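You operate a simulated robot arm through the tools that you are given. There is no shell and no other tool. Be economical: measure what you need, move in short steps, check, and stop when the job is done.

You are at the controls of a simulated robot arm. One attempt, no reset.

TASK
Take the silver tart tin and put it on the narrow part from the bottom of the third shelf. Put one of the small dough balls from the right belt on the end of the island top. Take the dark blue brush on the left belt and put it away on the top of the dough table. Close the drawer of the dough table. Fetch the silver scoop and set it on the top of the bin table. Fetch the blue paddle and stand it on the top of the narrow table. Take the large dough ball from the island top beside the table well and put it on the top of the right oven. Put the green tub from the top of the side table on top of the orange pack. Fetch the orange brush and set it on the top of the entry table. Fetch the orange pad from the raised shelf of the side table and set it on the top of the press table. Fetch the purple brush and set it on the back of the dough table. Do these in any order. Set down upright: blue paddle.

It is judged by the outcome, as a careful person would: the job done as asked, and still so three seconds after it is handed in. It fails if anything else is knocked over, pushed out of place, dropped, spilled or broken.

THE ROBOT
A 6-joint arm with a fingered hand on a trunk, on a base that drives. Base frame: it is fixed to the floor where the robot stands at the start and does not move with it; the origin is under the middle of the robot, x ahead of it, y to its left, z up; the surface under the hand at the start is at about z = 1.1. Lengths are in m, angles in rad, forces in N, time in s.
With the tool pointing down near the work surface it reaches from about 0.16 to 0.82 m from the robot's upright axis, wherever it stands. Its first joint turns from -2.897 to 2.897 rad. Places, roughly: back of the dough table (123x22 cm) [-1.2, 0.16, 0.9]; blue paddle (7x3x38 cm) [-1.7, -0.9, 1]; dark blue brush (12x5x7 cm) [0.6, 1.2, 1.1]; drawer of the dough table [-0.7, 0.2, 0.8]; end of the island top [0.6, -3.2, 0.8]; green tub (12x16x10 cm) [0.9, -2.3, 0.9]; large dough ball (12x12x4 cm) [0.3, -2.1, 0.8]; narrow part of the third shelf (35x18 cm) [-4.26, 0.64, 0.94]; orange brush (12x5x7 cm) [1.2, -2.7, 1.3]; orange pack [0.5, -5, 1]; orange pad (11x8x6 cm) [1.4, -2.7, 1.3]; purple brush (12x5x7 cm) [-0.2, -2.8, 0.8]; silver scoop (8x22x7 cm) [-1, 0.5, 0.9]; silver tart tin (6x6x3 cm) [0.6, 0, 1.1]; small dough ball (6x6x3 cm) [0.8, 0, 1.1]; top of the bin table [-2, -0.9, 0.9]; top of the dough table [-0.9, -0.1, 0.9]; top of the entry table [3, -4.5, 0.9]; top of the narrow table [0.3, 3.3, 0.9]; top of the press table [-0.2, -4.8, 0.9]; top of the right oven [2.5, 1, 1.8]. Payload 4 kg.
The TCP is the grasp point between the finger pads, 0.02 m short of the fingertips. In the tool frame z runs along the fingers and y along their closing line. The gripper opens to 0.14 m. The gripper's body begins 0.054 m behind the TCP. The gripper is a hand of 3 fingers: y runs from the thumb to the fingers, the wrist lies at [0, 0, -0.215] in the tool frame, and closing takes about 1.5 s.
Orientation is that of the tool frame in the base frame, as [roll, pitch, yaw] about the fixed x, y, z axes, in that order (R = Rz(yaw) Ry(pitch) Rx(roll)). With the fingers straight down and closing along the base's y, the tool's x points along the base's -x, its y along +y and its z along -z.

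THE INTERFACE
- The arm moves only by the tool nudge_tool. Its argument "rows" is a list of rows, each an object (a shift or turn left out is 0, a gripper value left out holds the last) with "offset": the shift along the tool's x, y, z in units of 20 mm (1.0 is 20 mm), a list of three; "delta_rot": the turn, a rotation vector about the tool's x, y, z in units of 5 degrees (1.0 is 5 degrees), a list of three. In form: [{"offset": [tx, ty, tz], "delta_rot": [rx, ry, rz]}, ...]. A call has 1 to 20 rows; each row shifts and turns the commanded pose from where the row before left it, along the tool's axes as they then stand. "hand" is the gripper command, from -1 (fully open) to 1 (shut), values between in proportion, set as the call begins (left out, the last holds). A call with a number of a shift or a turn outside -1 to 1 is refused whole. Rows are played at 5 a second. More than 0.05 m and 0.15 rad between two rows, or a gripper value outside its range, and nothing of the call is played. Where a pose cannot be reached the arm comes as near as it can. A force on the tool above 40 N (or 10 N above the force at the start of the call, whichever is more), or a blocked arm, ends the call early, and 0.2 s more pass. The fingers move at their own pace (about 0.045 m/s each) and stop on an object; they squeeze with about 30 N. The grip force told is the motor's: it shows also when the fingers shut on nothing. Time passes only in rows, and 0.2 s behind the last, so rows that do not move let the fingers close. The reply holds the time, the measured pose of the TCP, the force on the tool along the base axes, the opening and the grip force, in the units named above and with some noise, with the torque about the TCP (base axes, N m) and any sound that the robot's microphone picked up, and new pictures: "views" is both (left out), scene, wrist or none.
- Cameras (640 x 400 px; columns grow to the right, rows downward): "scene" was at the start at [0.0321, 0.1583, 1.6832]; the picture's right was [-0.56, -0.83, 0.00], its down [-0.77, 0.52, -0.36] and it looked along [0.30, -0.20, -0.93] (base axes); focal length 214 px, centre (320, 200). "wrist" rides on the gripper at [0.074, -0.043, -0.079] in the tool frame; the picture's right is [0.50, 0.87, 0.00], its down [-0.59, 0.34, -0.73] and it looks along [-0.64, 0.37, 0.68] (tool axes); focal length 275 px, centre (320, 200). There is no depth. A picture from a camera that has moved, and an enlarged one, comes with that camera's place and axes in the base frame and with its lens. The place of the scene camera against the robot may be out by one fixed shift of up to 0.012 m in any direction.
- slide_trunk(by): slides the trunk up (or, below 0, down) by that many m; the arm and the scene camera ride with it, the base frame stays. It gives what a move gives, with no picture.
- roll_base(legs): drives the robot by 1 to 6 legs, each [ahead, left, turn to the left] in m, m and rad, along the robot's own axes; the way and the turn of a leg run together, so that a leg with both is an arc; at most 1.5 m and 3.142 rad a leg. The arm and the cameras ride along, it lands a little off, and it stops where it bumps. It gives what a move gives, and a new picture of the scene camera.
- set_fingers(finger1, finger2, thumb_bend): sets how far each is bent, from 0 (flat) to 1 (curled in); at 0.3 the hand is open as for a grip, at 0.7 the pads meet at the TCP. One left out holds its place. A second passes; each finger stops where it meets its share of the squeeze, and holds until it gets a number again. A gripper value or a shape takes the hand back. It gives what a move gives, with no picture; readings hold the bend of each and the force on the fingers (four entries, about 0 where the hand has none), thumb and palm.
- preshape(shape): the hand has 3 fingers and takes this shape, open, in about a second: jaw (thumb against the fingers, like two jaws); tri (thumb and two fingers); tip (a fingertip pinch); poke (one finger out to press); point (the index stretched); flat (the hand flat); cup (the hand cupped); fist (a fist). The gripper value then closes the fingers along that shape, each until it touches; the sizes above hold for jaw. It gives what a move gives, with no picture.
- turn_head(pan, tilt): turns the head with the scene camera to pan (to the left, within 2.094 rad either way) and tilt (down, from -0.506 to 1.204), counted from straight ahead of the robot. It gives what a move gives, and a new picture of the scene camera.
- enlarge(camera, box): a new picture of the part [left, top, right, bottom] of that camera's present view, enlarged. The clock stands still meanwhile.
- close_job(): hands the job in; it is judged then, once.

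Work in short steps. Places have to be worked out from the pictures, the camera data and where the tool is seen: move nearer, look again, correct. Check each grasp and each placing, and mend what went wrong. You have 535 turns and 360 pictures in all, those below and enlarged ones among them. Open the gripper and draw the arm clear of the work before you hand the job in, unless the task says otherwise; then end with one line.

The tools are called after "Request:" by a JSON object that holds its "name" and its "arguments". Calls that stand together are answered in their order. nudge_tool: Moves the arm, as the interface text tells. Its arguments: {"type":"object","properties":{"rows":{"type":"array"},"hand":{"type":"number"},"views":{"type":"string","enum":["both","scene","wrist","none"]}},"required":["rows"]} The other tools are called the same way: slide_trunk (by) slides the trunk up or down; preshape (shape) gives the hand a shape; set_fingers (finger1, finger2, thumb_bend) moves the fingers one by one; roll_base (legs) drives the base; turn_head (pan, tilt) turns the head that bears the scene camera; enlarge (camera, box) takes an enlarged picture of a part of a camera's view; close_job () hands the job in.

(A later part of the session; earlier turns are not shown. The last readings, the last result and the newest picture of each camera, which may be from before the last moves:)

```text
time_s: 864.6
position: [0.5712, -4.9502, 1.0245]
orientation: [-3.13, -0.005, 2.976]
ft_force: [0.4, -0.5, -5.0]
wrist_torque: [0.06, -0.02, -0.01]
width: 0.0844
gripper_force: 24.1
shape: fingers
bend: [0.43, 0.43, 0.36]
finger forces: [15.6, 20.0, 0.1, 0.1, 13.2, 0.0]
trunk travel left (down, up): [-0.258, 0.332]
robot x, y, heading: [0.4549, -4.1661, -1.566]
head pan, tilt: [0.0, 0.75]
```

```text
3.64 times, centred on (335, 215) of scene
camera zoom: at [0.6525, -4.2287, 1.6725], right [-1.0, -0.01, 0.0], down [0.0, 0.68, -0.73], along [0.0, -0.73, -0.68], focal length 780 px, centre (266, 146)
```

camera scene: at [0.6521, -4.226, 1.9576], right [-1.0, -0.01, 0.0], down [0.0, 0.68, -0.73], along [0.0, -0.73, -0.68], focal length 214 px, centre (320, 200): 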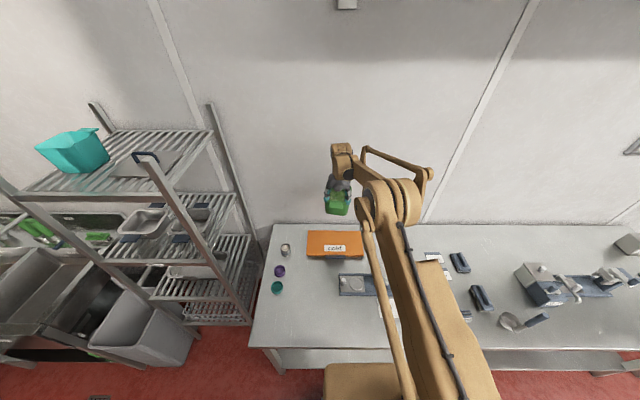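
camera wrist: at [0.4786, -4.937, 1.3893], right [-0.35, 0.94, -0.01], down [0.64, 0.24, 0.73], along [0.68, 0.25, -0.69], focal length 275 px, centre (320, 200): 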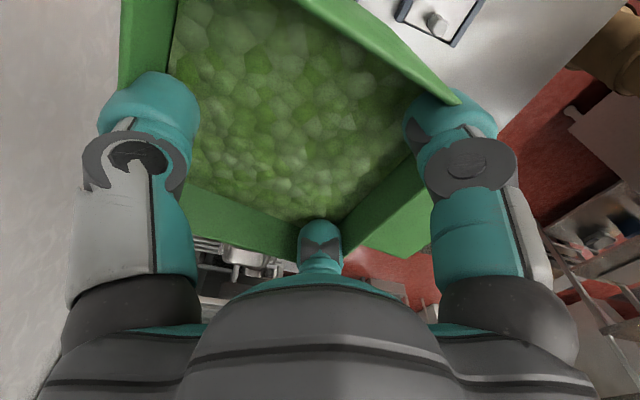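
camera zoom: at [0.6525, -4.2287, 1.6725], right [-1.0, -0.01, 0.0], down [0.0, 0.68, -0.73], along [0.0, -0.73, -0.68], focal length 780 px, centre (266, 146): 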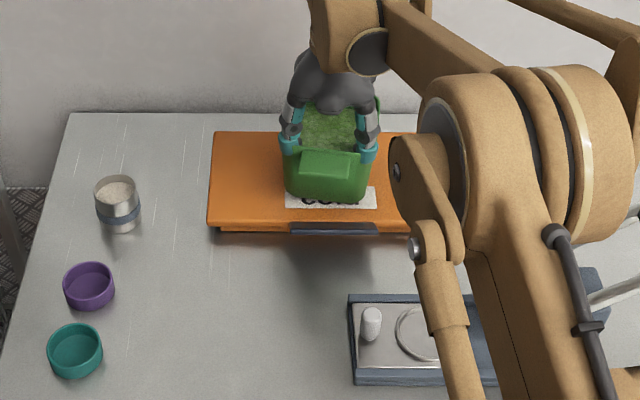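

Request:
{"name": "slide_trunk", "arguments": {"by": -0.012}}

Request:
{"name": "slide_trunk", "arguments": {"by": -0.008}}

Request:
{"name": "slide_trunk", "arguments": {"by": -0.006}}

```text
time_s: 865.2
position: [0.5703, -4.9488, 1.0145]
orientation: [-3.131, -0.004, 2.976]
ft_force: [0.1, -2.7, 15.9]
wrist_torque: [0.52, -0.07, 0.07]
width: 0.0844
gripper_force: 30.5
shape: fingers
bend: [0.43, 0.43, 0.36]
finger forces: [22.0, 23.4, 0.1, 0.0, 14.9, 0.0]
trunk travel left (down, up): [-0.246, 0.344]
robot x, y, heading: [0.4571, -4.1648, -1.563]
head pan, tilt: [0.0, 0.75]
```

```text
time_s: 865.8
position: [0.5697, -4.9494, 1.0056]
orientation: [-3.129, -0.004, 2.977]
ft_force: [-0.3, -7.4, 21.2]
wrist_torque: [0.33, -0.15, -0.16]
width: 0.0827
gripper_force: 35.3
shape: fingers
bend: [0.44, 0.43, 0.36]
finger forces: [25.0, 26.6, 0.0, 0.0, 18.6, 0.0]
trunk travel left (down, up): [-0.238, 0.352]
robot x, y, heading: [0.4569, -4.1638, -1.568]
head pan, tilt: [0.0, 0.75]
```

```text
time_s: 866.3
position: [0.5704, -4.9488, 0.9989]
orientation: [-3.132, -0.004, 2.976]
ft_force: [0.5, -6.3, 22.9]
wrist_torque: [0.39, -0.08, -0.08]
width: 0.0818
gripper_force: 36.4
shape: fingers
bend: [0.45, 0.44, 0.36]
finger forces: [26.1, 26.9, 0.0, 0.0, 19.2, 0.0]
trunk travel left (down, up): [-0.232, 0.358]
robot x, y, heading: [0.4584, -4.1634, -1.564]
head pan, tilt: [0.0, 0.75]
```

The tub rests on the pack. I release by closing the fingers inward, then rise.

Request:
{"name": "slide_trunk", "arguments": {"by": 0.008}}

Request:
{"name": "set_fingers", "arguments": {"finger1": 0.52, "finger2": 0.52, "thumb_bend": 0.48}}

Request:
{"name": "slide_trunk", "arguments": {"by": 0.03}}

Request:
{"name": "enlarge", "arguments": {"camera": "scene", "box": [270, 160, 400, 270]}}

```text
time_s: 866.9
position: [0.5712, -4.9507, 1.0062]
orientation: [-3.133, -0.005, 2.977]
ft_force: [-0.1, -0.5, -5.0]
wrist_torque: [0.05, -0.03, 0.01]
width: 0.0817
gripper_force: 31.2
shape: fingers
bend: [0.45, 0.44, 0.36]
finger forces: [22.7, 23.0, 0.1, 0.0, 17.2, 0.0]
trunk travel left (down, up): [-0.24, 0.35]
robot x, y, heading: [0.4545, -4.1647, -1.562]
head pan, tilt: [0.0, 0.75]
```

```text
time_s: 867.9
position: [0.571, -4.9492, 1.0067]
orientation: [-3.13, -0.004, 2.976]
ft_force: [-0.3, 0.7, -1.4]
wrist_torque: [-0.01, 0.01, -0.01]
width: 0.0642
gripper_force: 0.0
shape: fingers
bend: [0.52, 0.52, 0.48]
finger forces: [0.1, 0.0, 0.1, 0.1, 0.1, 0.0]
trunk travel left (down, up): [-0.24, 0.35]
robot x, y, heading: [0.455, -4.1653, -1.565]
head pan, tilt: [0.0, 0.75]
```

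```text
time_s: 868.7
position: [0.5706, -4.9508, 1.0363]
orientation: [-3.13, -0.007, 2.977]
ft_force: [-0.1, 0.2, -0.4]
wrist_torque: [0.01, -0.02, 0.02]
width: 0.0638
gripper_force: 0.0
shape: fingers
bend: [0.52, 0.52, 0.48]
finger forces: [0.0, 0.0, 0.1, 0.0, 0.0, 0.0]
trunk travel left (down, up): [-0.27, 0.32]
robot x, y, heading: [0.4594, -4.1621, -1.568]
head pan, tilt: [0.0, 0.75]
```

```text
3.64 times, centred on (335, 215) of scene
camera zoom: at [0.6526, -4.2284, 1.6845], right [-1.0, -0.01, 0.0], down [0.0, 0.68, -0.73], along [0.0, -0.73, -0.68], focal length 780 px, centre (266, 146)
```

zoom: 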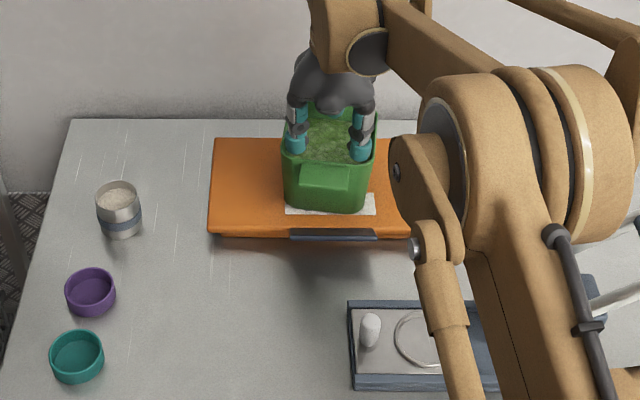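

The tub sits on the orange pack. I rise fully and check.

Request:
{"name": "slide_trunk", "arguments": {"by": 0.3}}

Request:
{"name": "roll_base", "arguments": {"legs": [[-0.3, 0, 0]]}}

Request:
{"name": "enlarge", "arguments": {"camera": "scene", "box": [250, 150, 450, 280]}}

```text
time_s: 871.7
position: [0.5714, -4.9497, 1.3367]
orientation: [-3.131, -0.006, 2.974]
ft_force: [0.7, -1.1, -0.4]
wrist_torque: [0.02, -0.01, -0.01]
width: 0.0638
gripper_force: 0.0
shape: fingers
bend: [0.52, 0.52, 0.48]
finger forces: [0.0, 0.1, 0.0, 0.0, 0.0, 0.0]
trunk travel left (down, up): [-0.57, 0.02]
robot x, y, heading: [0.4558, -4.1674, -1.568]
head pan, tilt: [0.0, 0.75]
```

```text
time_s: 873.7
position: [0.5694, -4.6443, 1.3377]
orientation: [-3.13, -0.005, 2.978]
ft_force: [0.0, 0.0, -0.3]
wrist_torque: [0.0, -0.01, 0.03]
width: 0.0642
gripper_force: 0.1
shape: fingers
bend: [0.52, 0.52, 0.48]
finger forces: [0.0, 0.0, 0.0, 0.1, 0.0, 0.0]
trunk travel left (down, up): [-0.57, 0.02]
robot x, y, heading: [0.4535, -3.8577, -1.566]
head pan, tilt: [0.0, 0.75]
camera scene: at [0.6508, -3.9225, 1.9845], right [-1.0, -0.01, 0.0], down [0.0, 0.68, -0.73], along [0.0, -0.73, -0.68], focal length 214 px, centre (320, 200)
```

scene: 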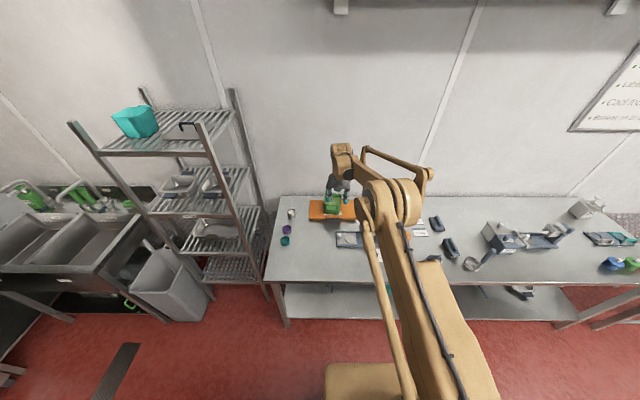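

```text
3.08 times, centred on (350, 215) of scene
camera zoom: at [0.6508, -3.9225, 1.9845], right [-1.0, -0.01, 0.0], down [0.0, 0.68, -0.73], along [0.0, -0.73, -0.68], focal length 660 px, centre (228, 154)
```

zoom: 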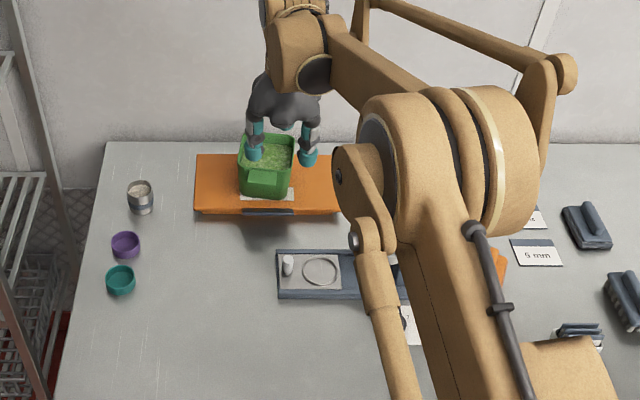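

The tub is stable on the pack. Last item: the large dough ball on the island. I drive back around to the island's north side, keeping my heading south.

Request:
{"name": "roll_base", "arguments": {"legs": [[0, -1.2, 0], [-1.2, 0, 0], [-1.2, 0, 0], [0, 1.05, 0]]}}

Request:
{"name": "nudge_tool", "arguments": {"hand": -1, "rows": [{}, {}, {}, {}], "views": "wrist"}}

```text
time_s: 896.1
position: [0.4036, -2.2537, 1.3369]
orientation: [-3.13, -0.007, 2.953]
ft_force: [-1.0, 0.2, -0.2]
wrist_torque: [-0.02, 0.01, 0.01]
width: 0.0639
gripper_force: 0.1
shape: fingers
bend: [0.52, 0.52, 0.48]
finger forces: [0.0, 0.1, 0.0, 0.1, 0.1, 0.1]
trunk travel left (down, up): [-0.57, 0.02]
robot x, y, heading: [0.3082, -1.4662, -1.587]
head pan, tilt: [0.0, 0.75]
camera scene: at [0.5031, -1.5339, 1.9845], right [-1.0, 0.02, 0.0], down [0.01, 0.68, -0.73], along [-0.01, -0.73, -0.68], focal length 214 px, centre (320, 200)
```

scene: 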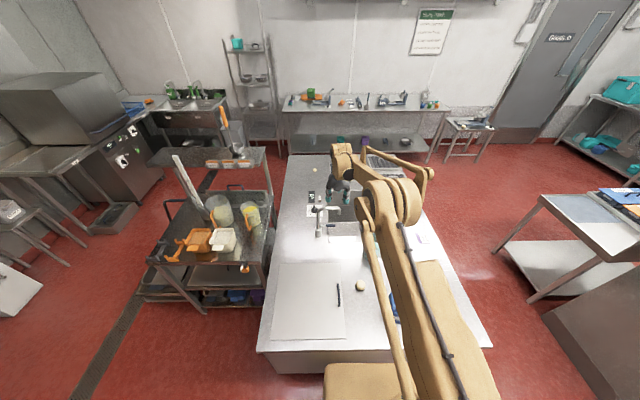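

```text
time_s: 897.1
position: [0.4044, -2.2555, 1.3372]
orientation: [-3.131, -0.005, 2.953]
ft_force: [-0.2, 0.0, 1.1]
wrist_torque: [-0.01, 0.02, 0.0]
width: 0.0993
gripper_force: 0.1
shape: tip
bend: [0.26, 0.26, 0.25]
finger forces: [0.0, 0.1, 0.0, 0.1, 0.0, 0.0]
trunk travel left (down, up): [-0.57, 0.02]
robot x, y, heading: [0.3079, -1.4657, -1.59]
head pan, tilt: [0.0, 0.75]
camera wrist: at [0.3234, -2.2829, 1.4164], right [-0.33, 0.94, -0.01], down [0.65, 0.23, 0.73], along [0.69, 0.24, -0.69], focal length 275 px, centre (320, 200)
```

wrist: 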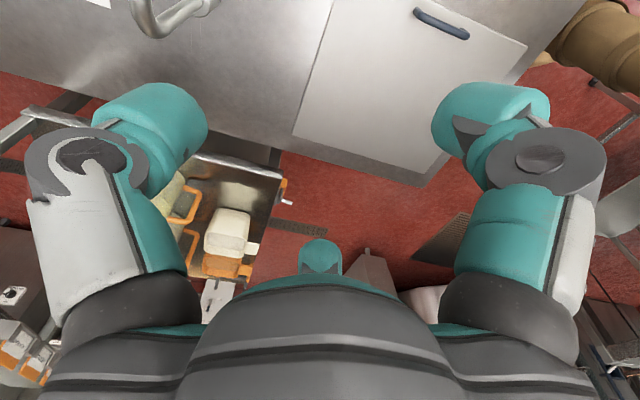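

The ball is at about (0.268, -2.073), roughly 6 cm wide. I move over it and lower the trunk.

Request:
{"name": "nudge_tool", "arguments": {"rows": [{"offset": [0.93, 0.86, 0]}, {"offset": [0.93, 0.86, 0]}, {"offset": [0.93, 0.86, 0]}, {"offset": [0.93, 0.86, 0]}, {"offset": [0.93, 0.86, 0]}, {"offset": [0.93, 0.86, 0]}, {"offset": [0.93, 0.86, 0]}, {"offset": [0.93, 0.86, 0]}, {"offset": [0.93, 0.86, 0]}], "views": "none"}}

Request:
{"name": "slide_trunk", "arguments": {"by": -0.38}}

Request:
{"name": "nudge_tool", "arguments": {"rows": [{}], "views": "wrist"}}

```text
time_s: 899.1
position: [0.2717, -2.0672, 1.3369]
orientation: [-3.132, -0.006, 2.948]
ft_force: [0.7, 0.1, -0.2]
wrist_torque: [-0.03, -0.01, -0.01]
width: 0.14
gripper_force: 0.0
shape: tip
bend: [0.3, 0.3, 0.3]
finger forces: [0.0, 0.1, 0.1, 0.1, 0.0, 0.1]
trunk travel left (down, up): [-0.57, 0.02]
robot x, y, heading: [0.3061, -1.466, -1.589]
head pan, tilt: [0.0, 0.75]
```

```text
time_s: 902.8
position: [0.2702, -2.0676, 0.9553]
orientation: [-3.131, -0.006, 2.949]
ft_force: [-0.1, 0.2, 0.1]
wrist_torque: [-0.02, -0.02, 0.02]
width: 0.1401
gripper_force: 0.1
shape: tip
bend: [0.3, 0.3, 0.3]
finger forces: [0.0, 0.0, 0.0, 0.2, 0.0, 0.1]
trunk travel left (down, up): [-0.19, 0.4]
robot x, y, heading: [0.3059, -1.4637, -1.592]
head pan, tilt: [0.0, 0.75]
```

```text
time_s: 903.2
position: [0.2711, -2.0681, 0.9562]
orientation: [-3.132, -0.005, 2.948]
ft_force: [0.3, 0.0, -0.2]
wrist_torque: [0.01, 0.03, -0.01]
width: 0.14
gripper_force: 0.0
shape: tip
bend: [0.3, 0.3, 0.3]
finger forces: [0.1, 0.0, 0.0, 0.0, 0.0, 0.0]
trunk travel left (down, up): [-0.19, 0.4]
robot x, y, heading: [0.309, -1.4682, -1.591]
head pan, tilt: [0.0, 0.75]
camera wrist: at [0.1902, -2.0963, 1.0351], right [-0.32, 0.95, -0.01], down [0.65, 0.23, 0.73], along [0.69, 0.23, -0.69], focal length 275 px, centre (320, 200)
```

wrist: 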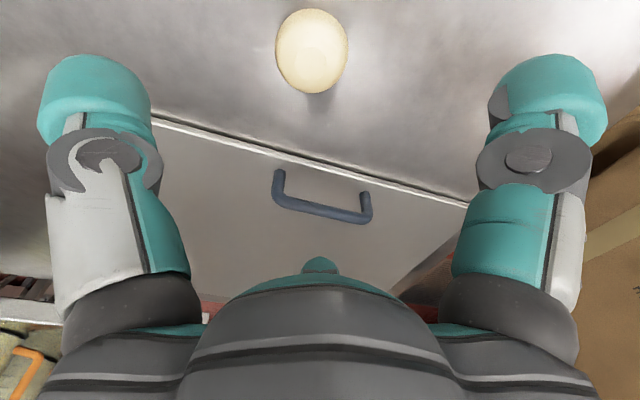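

Ball centre (0.26, -2.081), about 5.4 cm wide. I centre, descend so the tips sit near its equator, and close gradually.

Request:
{"name": "nudge_tool", "arguments": {"rows": [{"offset": [0.42, -0.74, 0.8]}, {"offset": [0, 0, 0.8]}, {"offset": [0, 0, 0.8]}, {"offset": [0, 0, 0.8]}], "views": "wrist"}}

```text
time_s: 904.2
position: [0.2662, -2.082, 0.8889]
orientation: [-3.131, -0.01, 2.941]
ft_force: [-0.2, -0.1, 0.2]
wrist_torque: [0.03, -0.02, 0.0]
width: 0.1398
gripper_force: 0.0
shape: tip
bend: [0.3, 0.3, 0.3]
finger forces: [0.0, 0.0, 0.0, 0.1, 0.1, 0.0]
out of reach, approached as far as the arm can: row 1
trunk travel left (down, up): [-0.19, 0.4]
robot x, y, heading: [0.3069, -1.4713, -1.591]
head pan, tilt: [0.0, 0.75]
camera wrist: at [0.1842, -2.1101, 0.969], right [-0.32, 0.95, 0.0], down [0.65, 0.22, 0.72], along [0.69, 0.23, -0.69], focal length 275 px, centre (320, 200)
```

wrist: 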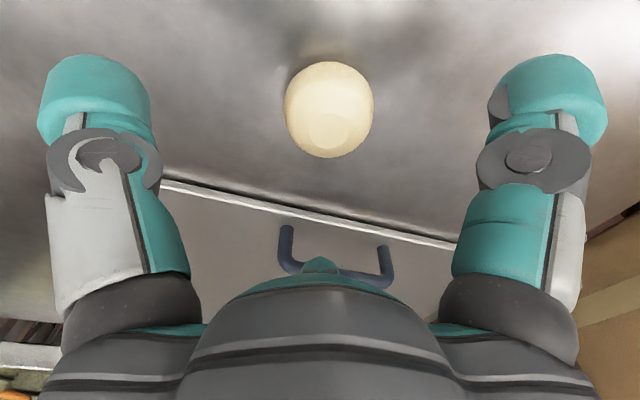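

Request:
{"name": "nudge_tool", "arguments": {"hand": -0.3, "rows": [{"delta_rot": [0, 0, 1]}, {"delta_rot": [0, 0, 1]}, {"delta_rot": [0, 0, 1]}, {"offset": [0.25, 0.1, 0.5]}, {"offset": [0, 0, 0.6]}, {"offset": [0, 0, 0.6]}, {"offset": [0, 0, 0.6]}], "views": "wrist"}}

```text
time_s: 905.8
position: [0.2579, -2.0775, 0.8444]
orientation: [-3.13, -0.006, 2.687]
ft_force: [-0.1, -1.2, 0.8]
wrist_torque: [-0.03, 0.01, -0.04]
width: 0.0917
gripper_force: 0.0
shape: tip
bend: [0.28, 0.28, 0.27]
finger forces: [0.0, 0.1, 0.0, 0.1, 0.0, 0.0]
trunk travel left (down, up): [-0.19, 0.4]
robot x, y, heading: [0.3071, -1.4654, -1.593]
head pan, tilt: [0.0, 0.75]
camera wrist: at [0.1729, -2.0846, 0.9237], right [-0.07, 1.0, -0.01], down [0.68, 0.05, 0.73], along [0.73, 0.04, -0.69], focal length 275 px, centre (320, 200)
```

wrist: 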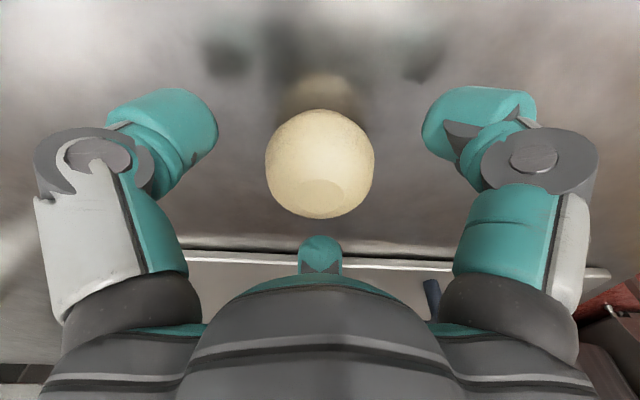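

Well centred. I lower 8 mm and close gradually.

Request:
{"name": "nudge_tool", "arguments": {"hand": 0.1, "rows": [{"offset": [0, 0, 0.4]}, {}, {}], "views": "none"}}

Request:
{"name": "nudge_tool", "arguments": {"hand": 0.45, "rows": [{}, {}, {}, {}], "views": "wrist"}}

```text
time_s: 906.6
position: [0.2583, -2.0771, 0.8363]
orientation: [-3.129, -0.006, 2.686]
ft_force: [-0.1, 0.4, 0.8]
wrist_torque: [0.04, 0.01, 0.02]
width: 0.0632
gripper_force: 0.0
shape: tip
bend: [0.36, 0.36, 0.35]
finger forces: [0.0, 0.0, 0.0, 0.0, 0.0, 0.1]
trunk travel left (down, up): [-0.19, 0.4]
robot x, y, heading: [0.3085, -1.4659, -1.594]
head pan, tilt: [0.0, 0.75]
```

```text
time_s: 907.6
position: [0.2586, -2.0777, 0.8366]
orientation: [-3.129, -0.007, 2.684]
ft_force: [-0.4, 0.0, -0.2]
wrist_torque: [0.01, 0.02, 0.02]
width: 0.045
gripper_force: 30.0
shape: tip
bend: [0.42, 0.42, 0.41]
finger forces: [25.9, 26.2, 0.1, 0.0, 27.6, 0.0]
trunk travel left (down, up): [-0.19, 0.4]
robot x, y, heading: [0.3073, -1.4666, -1.587]
head pan, tilt: [0.0, 0.75]
camera wrist: at [0.1732, -2.0845, 0.9169], right [-0.07, 1.0, -0.01], down [0.68, 0.05, 0.73], along [0.73, 0.04, -0.69], focal length 275 px, centre (320, 200)
```

wrist: 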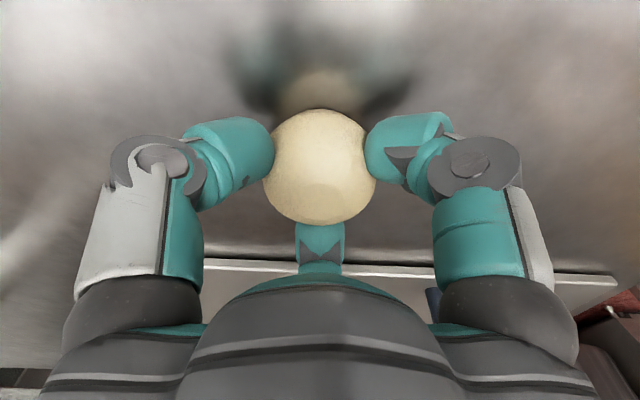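

The large dough ball is held evenly. I lift, retract, and drive toward the ovens.

Request:
{"name": "slide_trunk", "arguments": {"by": 0.39}}

Request:
{"name": "nudge_tool", "arguments": {"rows": [{"offset": [0.44, 0.9, -0.3]}, {"offset": [0.44, 0.9, -0.3]}, {"offset": [0.44, 0.9, -0.3]}, {"offset": [0.44, 0.9, -0.3]}, {"offset": [0.44, 0.9, -0.3]}, {"offset": [0.44, 0.9, -0.3]}, {"offset": [0.44, 0.9, -0.3]}], "views": "none"}}

Request:
{"name": "roll_base", "arguments": {"legs": [[0, 1.2, 0], [0, 0, 3.14]]}}

Request:
{"name": "turn_head", "arguments": {"pan": 0, "tilt": 0.5}}

```text
time_s: 911.3
position: [0.2585, -2.0781, 1.2268]
orientation: [-3.13, -0.004, 2.686]
ft_force: [-0.2, -0.5, -1.3]
wrist_torque: [0.0, 0.0, 0.01]
width: 0.0452
gripper_force: 29.7
shape: tip
bend: [0.42, 0.42, 0.41]
finger forces: [25.9, 26.2, 0.0, 0.0, 27.7, 0.1]
trunk travel left (down, up): [-0.58, 0.01]
robot x, y, heading: [0.3058, -1.4691, -1.591]
head pan, tilt: [0.0, 0.75]
```

```text
time_s: 912.9
position: [0.2578, -1.9465, 1.2778]
orientation: [-3.129, -0.005, 2.686]
ft_force: [0.2, -0.3, -1.1]
wrist_torque: [-0.04, 0.01, -0.01]
width: 0.0451
gripper_force: 30.0
shape: tip
bend: [0.43, 0.42, 0.41]
finger forces: [25.8, 26.1, 0.1, 0.0, 27.8, 0.0]
out of reach, approached as far as the arm can: row 7
trunk travel left (down, up): [-0.58, 0.01]
robot x, y, heading: [0.3078, -1.4662, -1.588]
head pan, tilt: [0.0, 0.75]
```

```text
time_s: 926.1
position: [1.5672, -1.0122, 1.2763]
orientation: [-3.131, -0.005, -0.514]
ft_force: [0.1, 0.3, -1.0]
wrist_torque: [-0.02, -0.01, 0.0]
width: 0.0449
gripper_force: 29.8
shape: tip
bend: [0.43, 0.42, 0.41]
finger forces: [25.3, 26.1, 0.0, 0.1, 27.6, 0.0]
trunk travel left (down, up): [-0.58, 0.01]
robot x, y, heading: [1.4863, -1.4911, 1.498]
head pan, tilt: [0.0, 0.75]
camera scene: at [1.3094, -1.4127, 1.9945], right [1.0, -0.08, 0.0], down [-0.05, -0.68, -0.73], along [0.06, 0.73, -0.68], focal length 214 px, centre (320, 200)
```

scene: 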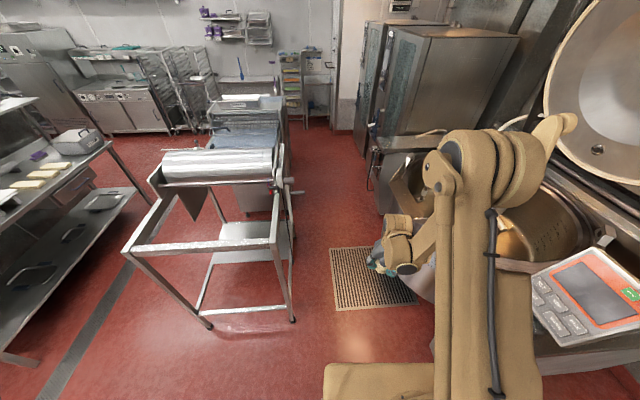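

```text
time_s: 926.9
position: [1.5675, -1.0139, 1.2767]
orientation: [-3.132, -0.006, -0.513]
ft_force: [-0.7, -0.5, -0.6]
wrist_torque: [0.0, 0.01, 0.03]
width: 0.0447
gripper_force: 30.6
shape: tip
bend: [0.43, 0.42, 0.41]
finger forces: [25.3, 26.2, 0.1, 0.0, 27.6, 0.1]
trunk travel left (down, up): [-0.58, 0.01]
robot x, y, heading: [1.4885, -1.4873, 1.497]
head pan, tilt: [0.0, 0.499]
camera scene: at [1.3101, -1.4047, 2.0164], right [1.0, -0.08, 0.0], down [-0.04, -0.48, -0.88], along [0.07, 0.88, -0.48], focal length 214 px, centre (320, 200)
```

scene: 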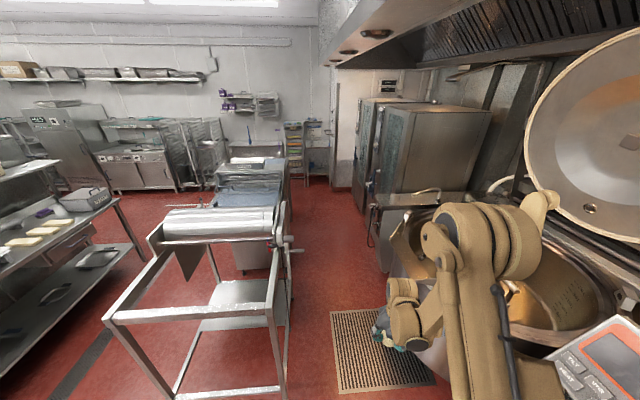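

The corridor north between the sheeter and the kettle is clear. I straighten and drive to y≈0.95 beside the right oven.

Request:
{"name": "roll_base", "arguments": {"legs": [[0, 0, 0.073], [1.3, 0, 0], [1.13, 0, 0]]}}

Request:
{"name": "turn_head", "arguments": {"pan": -1.2, "tilt": 0.2}}

```text
time_s: 939.5
position: [1.5916, 1.4749, 1.2774]
orientation: [-3.131, -0.005, -0.469]
ft_force: [0.2, 0.3, -0.5]
wrist_torque: [0.05, 0.0, 0.03]
width: 0.0449
gripper_force: 30.3
shape: tip
bend: [0.43, 0.42, 0.41]
finger forces: [25.3, 26.1, 0.0, 0.1, 27.6, 0.0]
trunk travel left (down, up): [-0.58, 0.01]
robot x, y, heading: [1.539, 0.9932, 1.538]
head pan, tilt: [0.0, 0.499]
camera scene: at [1.3538, 1.0715, 2.0165], right [1.0, -0.03, 0.0], down [-0.01, -0.48, -0.88], along [0.03, 0.88, -0.48], focal length 214 px, centre (320, 200)
```

scene: 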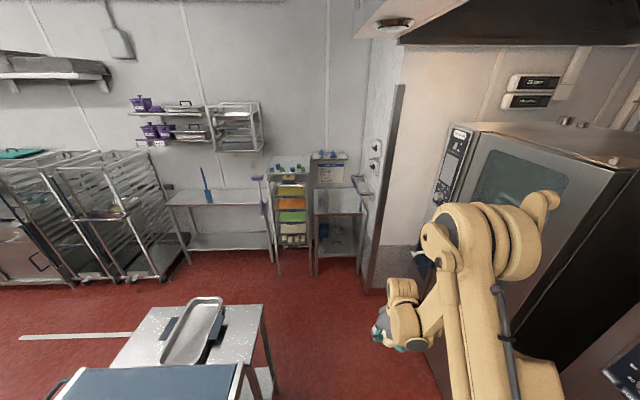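

```text
time_s: 940.9
position: [1.5922, 1.4729, 1.2765]
orientation: [-3.13, -0.004, -0.468]
ft_force: [-0.2, 0.5, -1.6]
wrist_torque: [-0.03, -0.02, -0.01]
width: 0.0449
gripper_force: 29.7
shape: tip
bend: [0.43, 0.42, 0.41]
finger forces: [25.3, 26.2, 0.0, 0.0, 27.6, 0.0]
trunk travel left (down, up): [-0.58, 0.01]
robot x, y, heading: [1.5318, 0.9919, 1.54]
head pan, tilt: [-1.201, 0.201]
camera scene: at [1.4388, 1.0114, 2.0442], right [0.33, -0.94, 0.0], down [-0.19, -0.07, -0.98], along [0.92, 0.33, -0.2], focal length 214 px, centre (320, 200)
```

scene: 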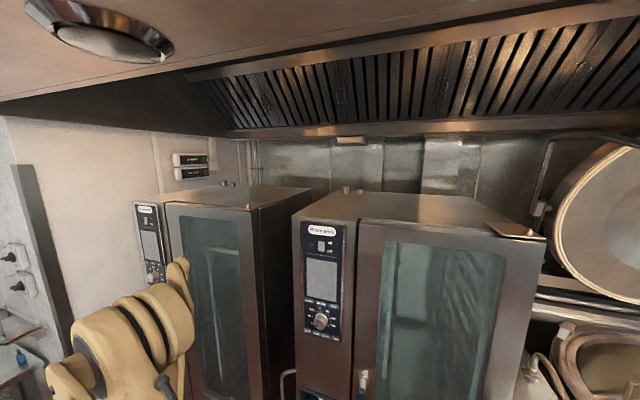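

The right oven's top (z≈1.8) spans about x 2.2–2.9, y 0.59–1.39. I move slightly back, turn to face it, and tilt the hand 50° forward so the wrist stays below the hood.

Request:
{"name": "roll_base", "arguments": {"legs": [[0, 0.1, 0], [0, 0, -1.54]]}}

Request:
{"name": "nudge_tool", "arguments": {"rows": [{"delta_rot": [0.909, -0.416, 0]}, {"delta_rot": [0.909, -0.416, 0]}, {"delta_rot": [0.909, -0.416, 0]}, {"delta_rot": [0.909, -0.416, 0]}, {"delta_rot": [0.909, -0.416, 0]}, {"delta_rot": [0.909, -0.416, 0]}, {"delta_rot": [0.909, -0.416, 0]}, {"delta_rot": [0.909, -0.416, 0]}, {"delta_rot": [0.909, -0.416, 0]}, {"delta_rot": [0.909, -0.416, 0]}, {}], "views": "both"}}

```text
time_s: 945.9
position: [1.9175, 0.9441, 1.2763]
orientation: [-3.131, -0.006, -2.032]
ft_force: [0.2, 0.0, 0.1]
wrist_torque: [-0.01, 0.03, -0.02]
width: 0.0446
gripper_force: 29.8
shape: tip
bend: [0.43, 0.42, 0.41]
finger forces: [25.0, 26.1, 0.1, 0.0, 27.6, 0.0]
trunk travel left (down, up): [-0.58, 0.01]
robot x, y, heading: [1.4382, 0.9982, -0.028]
head pan, tilt: [-1.201, 0.201]
camera scene: at [1.4597, 1.0997, 2.0442], right [-0.94, -0.34, 0.0], down [-0.07, 0.19, -0.98], along [0.33, -0.92, -0.2], focal length 214 px, centre (320, 200)
```

scene: 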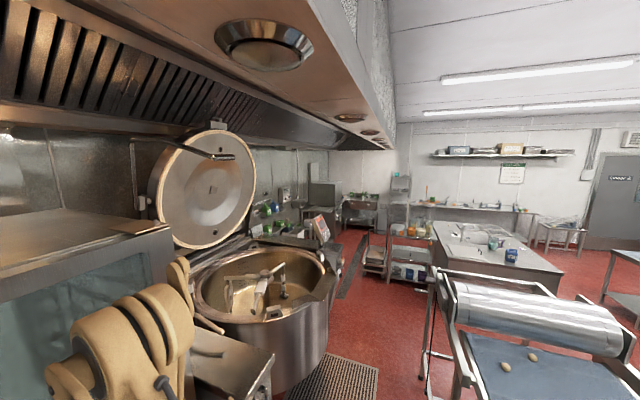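

```text
time_s: 948.3
position: [2.0255, 0.9285, 1.4029]
orientation: [-2.31, 0.319, -1.886]
ft_force: [1.1, -0.2, -0.8]
wrist_torque: [0.0, 0.0, -0.05]
width: 0.0446
gripper_force: 29.8
shape: tip
bend: [0.43, 0.42, 0.41]
finger forces: [25.4, 26.1, 0.1, 0.0, 28.2, 0.1]
out of reach, approached as far as the arm can: row 1, 2, 3, 4, 5, 6, 7, 8, 9, 10
trunk travel left (down, up): [-0.58, 0.01]
robot x, y, heading: [1.4378, 1.0003, -0.024]
head pan, tilt: [-1.201, 0.201]
camera scene: at [1.4597, 1.0998, 2.0442], right [-0.94, -0.34, 0.0], down [-0.07, 0.19, -0.98], along [0.33, -0.92, -0.2], focal length 214 px, centre (320, 200)
camera wrist: at [1.9678, 0.8439, 1.4617], right [-0.64, -0.08, -0.76], down [-0.58, 0.7, 0.41], along [0.5, 0.71, -0.49], focal length 275 px, centre (320, 200)
```

scene: 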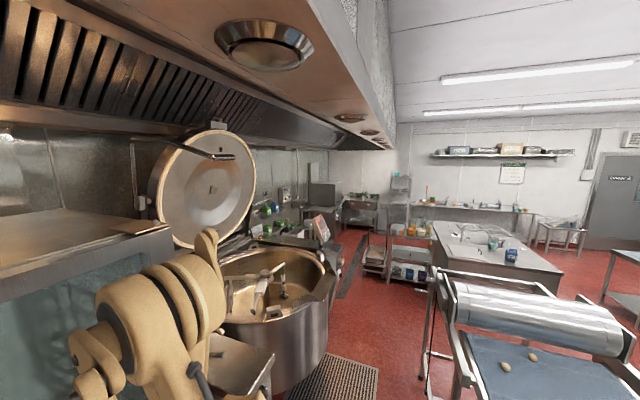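
wrist: 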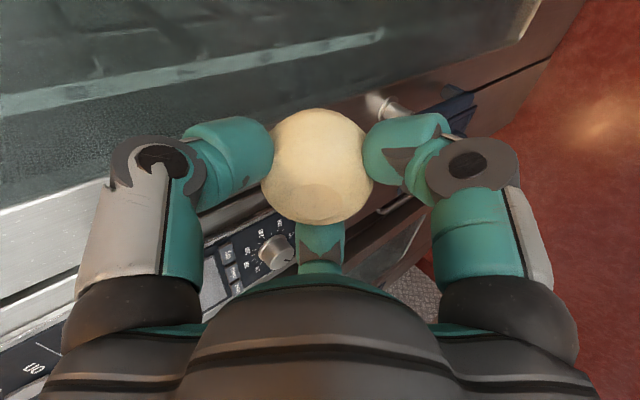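

The tilt is reached. I raise the arm in steps (tool tilted) and watch.

Request:
{"name": "nudge_tool", "arguments": {"rows": [{"offset": [-0.319, -0.696, -0.643]}, {"offset": [-0.319, -0.696, -0.643]}, {"offset": [-0.319, -0.696, -0.643]}, {"offset": [-0.319, -0.696, -0.643]}, {"offset": [-0.319, -0.696, -0.643]}, {"offset": [-0.319, -0.696, -0.643]}, {"offset": [-0.319, -0.696, -0.643]}, {"offset": [-0.319, -0.696, -0.643]}, {"offset": [-0.319, -0.696, -0.643]}, {"offset": [-0.319, -0.696, -0.643]}, {"offset": [-0.319, -0.696, -0.643]}, {"offset": [-0.319, -0.696, -0.643]}], "views": "none"}}

Request:
{"name": "turn_head", "arguments": {"pan": 0, "tilt": 0.2}}

```text
time_s: 950.9
position: [2.0245, 0.9302, 1.6448]
orientation: [-2.305, 0.317, -1.884]
ft_force: [0.3, -0.5, -1.4]
wrist_torque: [-0.01, 0.0, 0.02]
width: 0.0451
gripper_force: 30.1
shape: tip
bend: [0.43, 0.42, 0.41]
finger forces: [25.5, 26.2, 0.0, 0.0, 28.5, 0.0]
trunk travel left (down, up): [-0.58, 0.01]
robot x, y, heading: [1.4375, 0.9953, -0.026]
head pan, tilt: [-1.201, 0.201]
```

```text
time_s: 952.3
position: [2.0248, 0.931, 1.6433]
orientation: [-2.306, 0.316, -1.884]
ft_force: [-0.2, -0.5, -0.9]
wrist_torque: [0.02, 0.03, 0.01]
width: 0.0449
gripper_force: 30.0
shape: tip
bend: [0.43, 0.42, 0.41]
finger forces: [25.5, 26.0, 0.0, 0.0, 28.4, 0.0]
trunk travel left (down, up): [-0.58, 0.01]
robot x, y, heading: [1.4356, 0.9969, -0.022]
head pan, tilt: [0.0, 0.201]
camera scene: at [1.5211, 1.1851, 2.0442], right [-0.02, -1.0, 0.0], down [-0.2, 0.0, -0.98], along [0.98, -0.02, -0.2], focal length 214 px, centre (320, 200)
```

scene: 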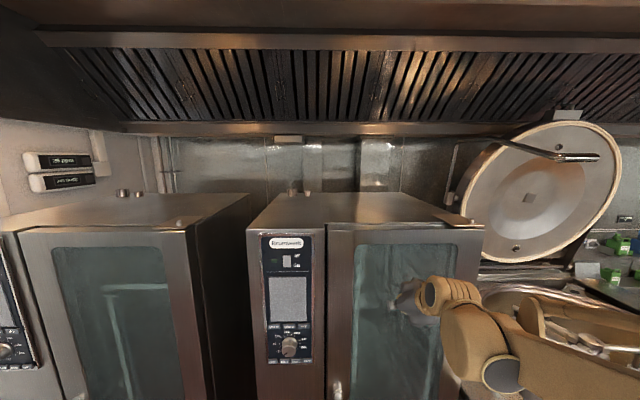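

The wrist stays well below the hood. I raise another 26 cm.

Request:
{"name": "nudge_tool", "arguments": {"rows": [{"offset": [-0.319, -0.696, -0.643]}, {"offset": [-0.319, -0.696, -0.643]}, {"offset": [-0.319, -0.696, -0.643]}, {"offset": [-0.319, -0.696, -0.643]}, {"offset": [-0.319, -0.696, -0.643]}, {"offset": [-0.319, -0.696, -0.643]}, {"offset": [-0.319, -0.696, -0.643]}, {"offset": [-0.319, -0.696, -0.643]}, {"offset": [-0.319, -0.696, -0.643]}, {"offset": [-0.319, -0.696, -0.643]}, {"offset": [-0.319, -0.696, -0.643]}, {"offset": [-0.319, -0.696, -0.643]}, {"offset": [-0.319, -0.696, -0.643]}], "views": "both"}}

```text
time_s: 955.1
position: [2.0238, 0.9353, 1.9039]
orientation: [-2.306, 0.316, -1.885]
ft_force: [-0.3, 0.1, 0.0]
wrist_torque: [-0.01, 0.02, 0.01]
width: 0.0446
gripper_force: 29.7
shape: tip
bend: [0.43, 0.43, 0.41]
finger forces: [25.4, 26.1, 0.1, 0.1, 28.9, 0.0]
trunk travel left (down, up): [-0.58, 0.01]
robot x, y, heading: [1.4386, 0.9983, -0.025]
head pan, tilt: [0.0, 0.201]
camera scene: at [1.521, 1.1852, 2.0442], right [-0.02, -1.0, 0.0], down [-0.2, 0.0, -0.98], along [0.98, -0.02, -0.2], focal length 214 px, centre (320, 200)
camera wrist: at [1.9645, 0.8502, 1.9614], right [-0.64, -0.08, -0.77], down [-0.59, 0.7, 0.41], along [0.5, 0.71, -0.49], focal length 275 px, centre (320, 200)
```

scene: 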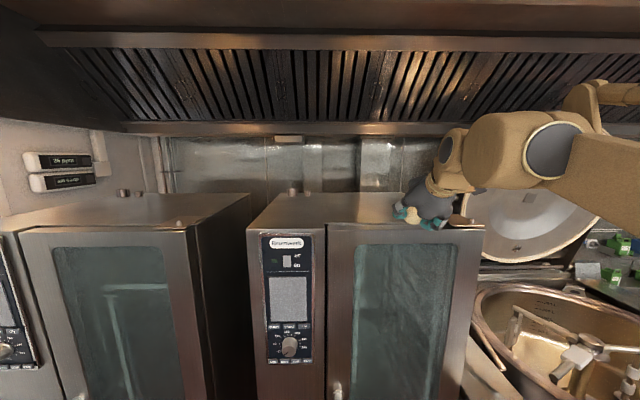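
wrist: 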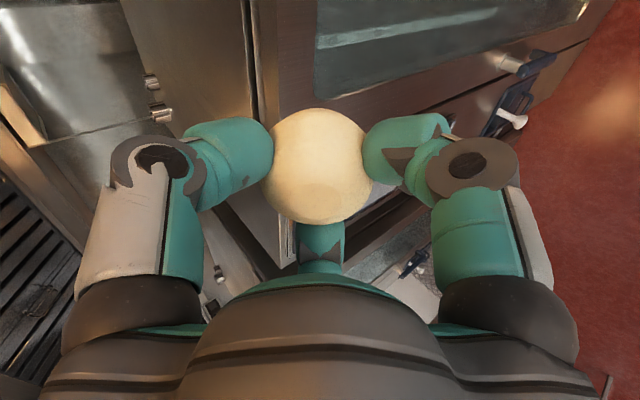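

The hand is above oven-top level; the oven's front edge is at x≈2.26. I drive 0.33 m ahead to bring the ball over the top.

Request:
{"name": "roll_base", "arguments": {"legs": [[0.33, 0.03, 0.025]]}}

Request:
{"name": "nudge_tool", "arguments": {"rows": [{}], "views": "wrist"}}

```text
time_s: 957.2
position: [2.3489, 0.9806, 1.904]
orientation: [-2.304, 0.317, -1.852]
ft_force: [0.3, -0.7, -0.3]
wrist_torque: [-0.04, 0.02, 0.01]
width: 0.0446
gripper_force: 29.7
shape: tip
bend: [0.43, 0.43, 0.41]
finger forces: [25.5, 26.2, 0.0, 0.1, 28.8, 0.0]
trunk travel left (down, up): [-0.58, 0.01]
robot x, y, heading: [1.7603, 1.0263, 0.008]
head pan, tilt: [0.0, 0.201]
camera scene: at [1.8386, 1.2162, 2.0442], right [0.01, -1.0, 0.0], down [-0.2, 0.0, -0.98], along [0.98, 0.01, -0.2], focal length 214 px, centre (320, 200)
```

scene: 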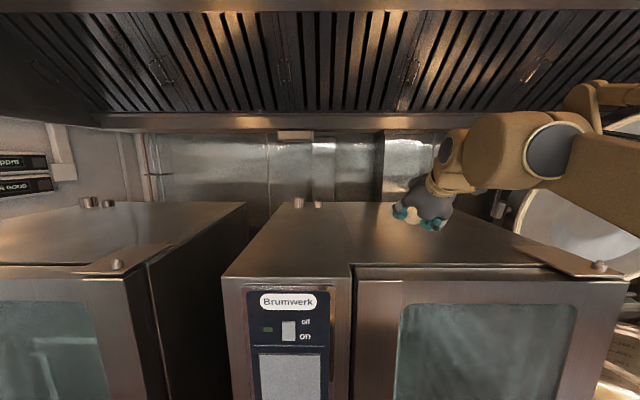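

```text
time_s: 957.6
position: [2.3479, 0.9823, 1.9043]
orientation: [-2.307, 0.317, -1.855]
ft_force: [-0.8, 0.3, -0.5]
wrist_torque: [-0.03, 0.02, 0.03]
width: 0.0446
gripper_force: 29.6
shape: tip
bend: [0.43, 0.43, 0.41]
finger forces: [25.5, 26.1, 0.1, 0.0, 28.7, 0.0]
trunk travel left (down, up): [-0.58, 0.01]
robot x, y, heading: [1.7609, 1.026, 0.008]
head pan, tilt: [0.0, 0.201]
camera wrist: at [2.2906, 0.8954, 1.9616], right [-0.63, -0.1, -0.77], down [-0.61, 0.68, 0.41], along [0.48, 0.73, -0.49], focal length 275 px, centre (320, 200)
```

wrist: 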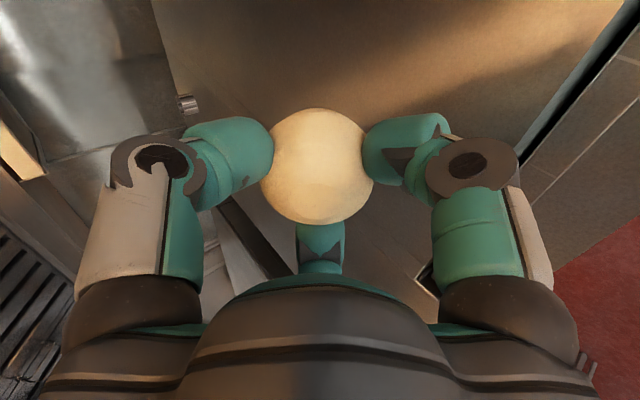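

The ball is 5–10 cm inside the front edge. I move it 12 cm further in, then lower.

Request:
{"name": "nudge_tool", "arguments": {"rows": [{"offset": [-0.267, -0.584, 0.766]}, {"offset": [-0.267, -0.584, 0.766]}, {"offset": [-0.267, -0.584, 0.766]}, {"offset": [-0.267, -0.584, 0.766]}, {"offset": [-0.267, -0.584, 0.766]}, {"offset": [-0.267, -0.584, 0.766]}], "views": "none"}}

Request:
{"name": "nudge_tool", "arguments": {"rows": [{"offset": [0.16, 0.35, 0.32]}, {"offset": [0.16, 0.35, 0.32]}, {"offset": [0.16, 0.35, 0.32]}, {"offset": [0.1, 0.21, 0.19]}], "views": "both"}}

```text
time_s: 959.0
position: [2.4725, 0.98, 1.9041]
orientation: [-2.309, 0.318, -1.854]
ft_force: [0.4, -0.1, -0.7]
wrist_torque: [-0.02, 0.04, 0.0]
width: 0.0447
gripper_force: 30.2
shape: tip
bend: [0.43, 0.43, 0.41]
finger forces: [25.6, 26.1, 0.0, 0.1, 28.9, 0.0]
trunk travel left (down, up): [-0.58, 0.01]
robot x, y, heading: [1.7573, 1.0244, 0.008]
head pan, tilt: [0.0, 0.201]
```

```text
time_s: 960.0
position: [2.4687, 0.9807, 1.8697]
orientation: [-2.307, 0.318, -1.854]
ft_force: [-0.8, -0.1, -0.2]
wrist_torque: [0.01, 0.0, 0.01]
width: 0.0448
gripper_force: 29.9
shape: tip
bend: [0.43, 0.43, 0.41]
finger forces: [25.5, 26.1, 0.0, 0.0, 28.9, 0.1]
trunk travel left (down, up): [-0.58, 0.01]
robot x, y, heading: [1.7648, 1.0249, 0.01]
head pan, tilt: [0.0, 0.201]
camera scene: at [1.8391, 1.2163, 2.0442], right [0.01, -1.0, 0.0], down [-0.2, 0.0, -0.98], along [0.98, 0.01, -0.2], focal length 214 px, centre (320, 200)
camera wrist: at [2.4131, 0.8944, 1.9265], right [-0.63, -0.1, -0.77], down [-0.61, 0.68, 0.41], along [0.48, 0.73, -0.49], focal length 275 px, centre (320, 200)
```

scene: 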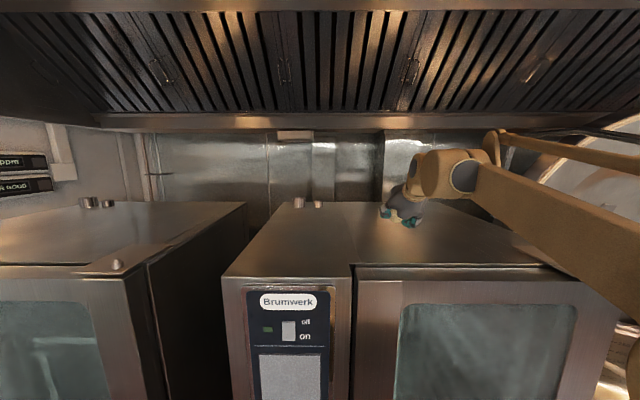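
wrist: 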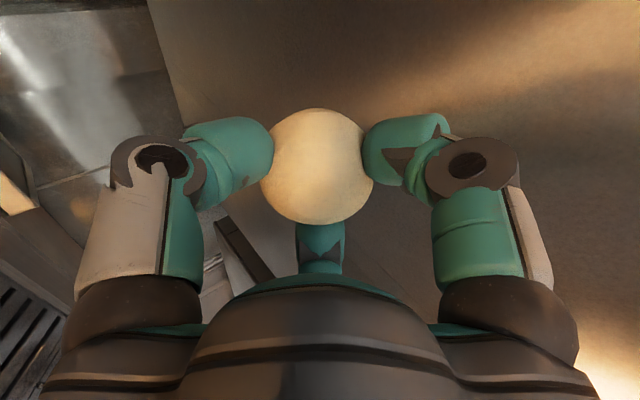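

There is hood clearance to spare, so I reduce the tilt by 20° to set the ball down flatter, then check the pose.

Request:
{"name": "nudge_tool", "arguments": {"rows": [{"delta_rot": [-0.909, 0.416, 0]}, {"delta_rot": [-0.909, 0.416, 0]}, {"delta_rot": [-0.909, 0.416, 0]}, {"delta_rot": [-0.909, 0.416, 0]}, {}], "views": "scene"}}

```text
time_s: 961.2
position: [2.4674, 0.9811, 1.8703]
orientation: [-2.647, 0.204, -1.947]
ft_force: [0.0, -0.4, -0.8]
wrist_torque: [-0.02, 0.0, 0.02]
width: 0.0445
gripper_force: 29.6
shape: tip
bend: [0.43, 0.43, 0.41]
finger forces: [25.5, 26.1, 0.1, 0.0, 29.1, 0.0]
trunk travel left (down, up): [-0.58, 0.01]
robot x, y, heading: [1.759, 1.0304, 0.009]
head pan, tilt: [0.0, 0.201]
camera scene: at [1.8377, 1.2163, 2.0442], right [0.01, -1.0, 0.0], down [-0.2, 0.0, -0.98], along [0.98, 0.01, -0.2], focal length 214 px, centre (320, 200)
```

scene: 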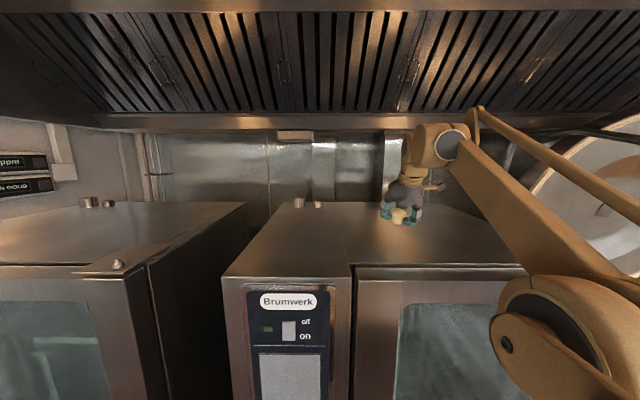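

Still reachable and clear. I take out another 20° of tilt.

Request:
{"name": "nudge_tool", "arguments": {"rows": [{"delta_rot": [-0.909, 0.416, 0]}, {"delta_rot": [-0.909, 0.416, 0]}, {"delta_rot": [-0.909, 0.416, 0]}, {"delta_rot": [-0.909, 0.416, 0]}, {}], "views": "scene"}}

```text
time_s: 962.4
position: [2.4415, 0.9821, 1.8434]
orientation: [-2.973, 0.065, -1.993]
ft_force: [-0.8, 0.1, -1.1]
wrist_torque: [0.0, -0.01, 0.03]
width: 0.0446
gripper_force: 29.7
shape: tip
bend: [0.43, 0.43, 0.41]
finger forces: [25.4, 26.1, 0.1, 0.1, 29.2, 0.0]
out of reach, approached as far as the arm can: row 2, 3, 4
trunk travel left (down, up): [-0.58, 0.01]
robot x, y, heading: [1.7595, 1.027, 0.011]
head pan, tilt: [0.0, 0.201]
camera scene: at [1.8383, 1.2162, 2.0442], right [0.01, -1.0, 0.0], down [-0.2, 0.0, -0.98], along [0.98, 0.01, -0.2], focal length 214 px, centre (320, 200)
```

scene: 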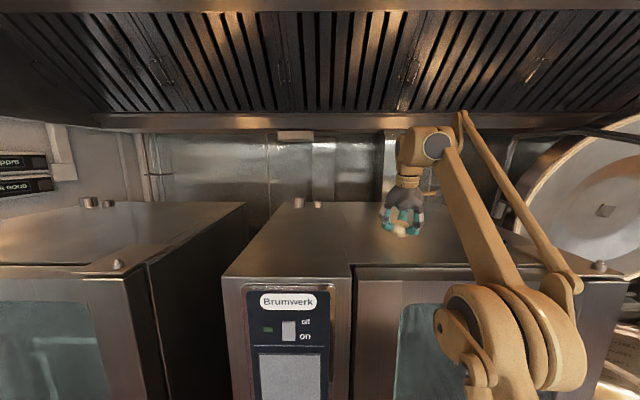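

Tilt is now about 10° and there is no contact yet at z 1.843. I lower gently until the ball touches.

Request:
{"name": "nudge_tool", "arguments": {"rows": [{"offset": [0, 0, 0.15]}, {"offset": [0, 0, 0.15]}, {"offset": [0, 0, 0.15]}, {"offset": [0, 0, 0.15]}], "views": "none"}}

Request:
{"name": "nudge_tool", "arguments": {"rows": [{"offset": [0, 0, 0.15]}, {"offset": [0, 0, 0.15]}, {"offset": [0, 0, 0.15]}, {"offset": [0, 0, 0.15]}], "views": "wrist"}}

```text
time_s: 963.4
position: [2.4457, 0.9841, 1.8312]
orientation: [-2.971, 0.068, -1.994]
ft_force: [-0.4, -0.9, 0.0]
wrist_torque: [-0.02, -0.02, 0.01]
width: 0.0446
gripper_force: 30.1
shape: tip
bend: [0.43, 0.43, 0.41]
finger forces: [25.3, 26.0, 0.0, 0.0, 29.2, 0.1]
trunk travel left (down, up): [-0.58, 0.01]
robot x, y, heading: [1.7616, 1.0273, 0.009]
head pan, tilt: [0.0, 0.201]
```

```text
time_s: 964.4
position: [2.4458, 0.9834, 1.8196]
orientation: [-2.971, 0.067, -1.992]
ft_force: [2.3, -0.7, 6.0]
wrist_torque: [0.02, 0.06, -0.02]
width: 0.045
gripper_force: 30.7
shape: tip
bend: [0.43, 0.43, 0.41]
finger forces: [27.4, 27.3, 0.0, 0.0, 31.3, 0.0]
trunk travel left (down, up): [-0.58, 0.01]
robot x, y, heading: [1.758, 1.0268, 0.012]
head pan, tilt: [0.0, 0.201]
camera wrist: at [2.44, 0.8969, 1.9002], right [-0.98, -0.1, -0.18], down [-0.2, 0.68, 0.7], along [0.06, 0.72, -0.69], focal length 275 px, centre (320, 200)
```

wrist: 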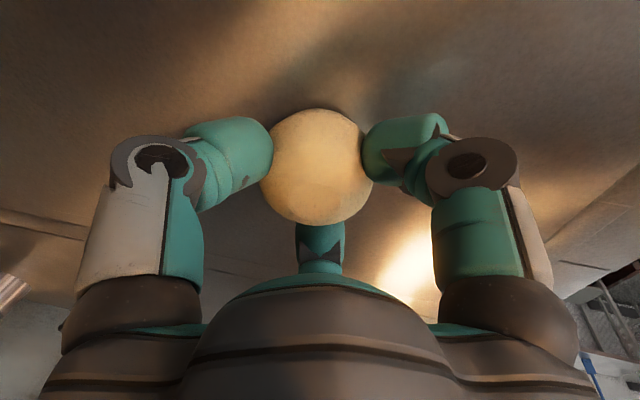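

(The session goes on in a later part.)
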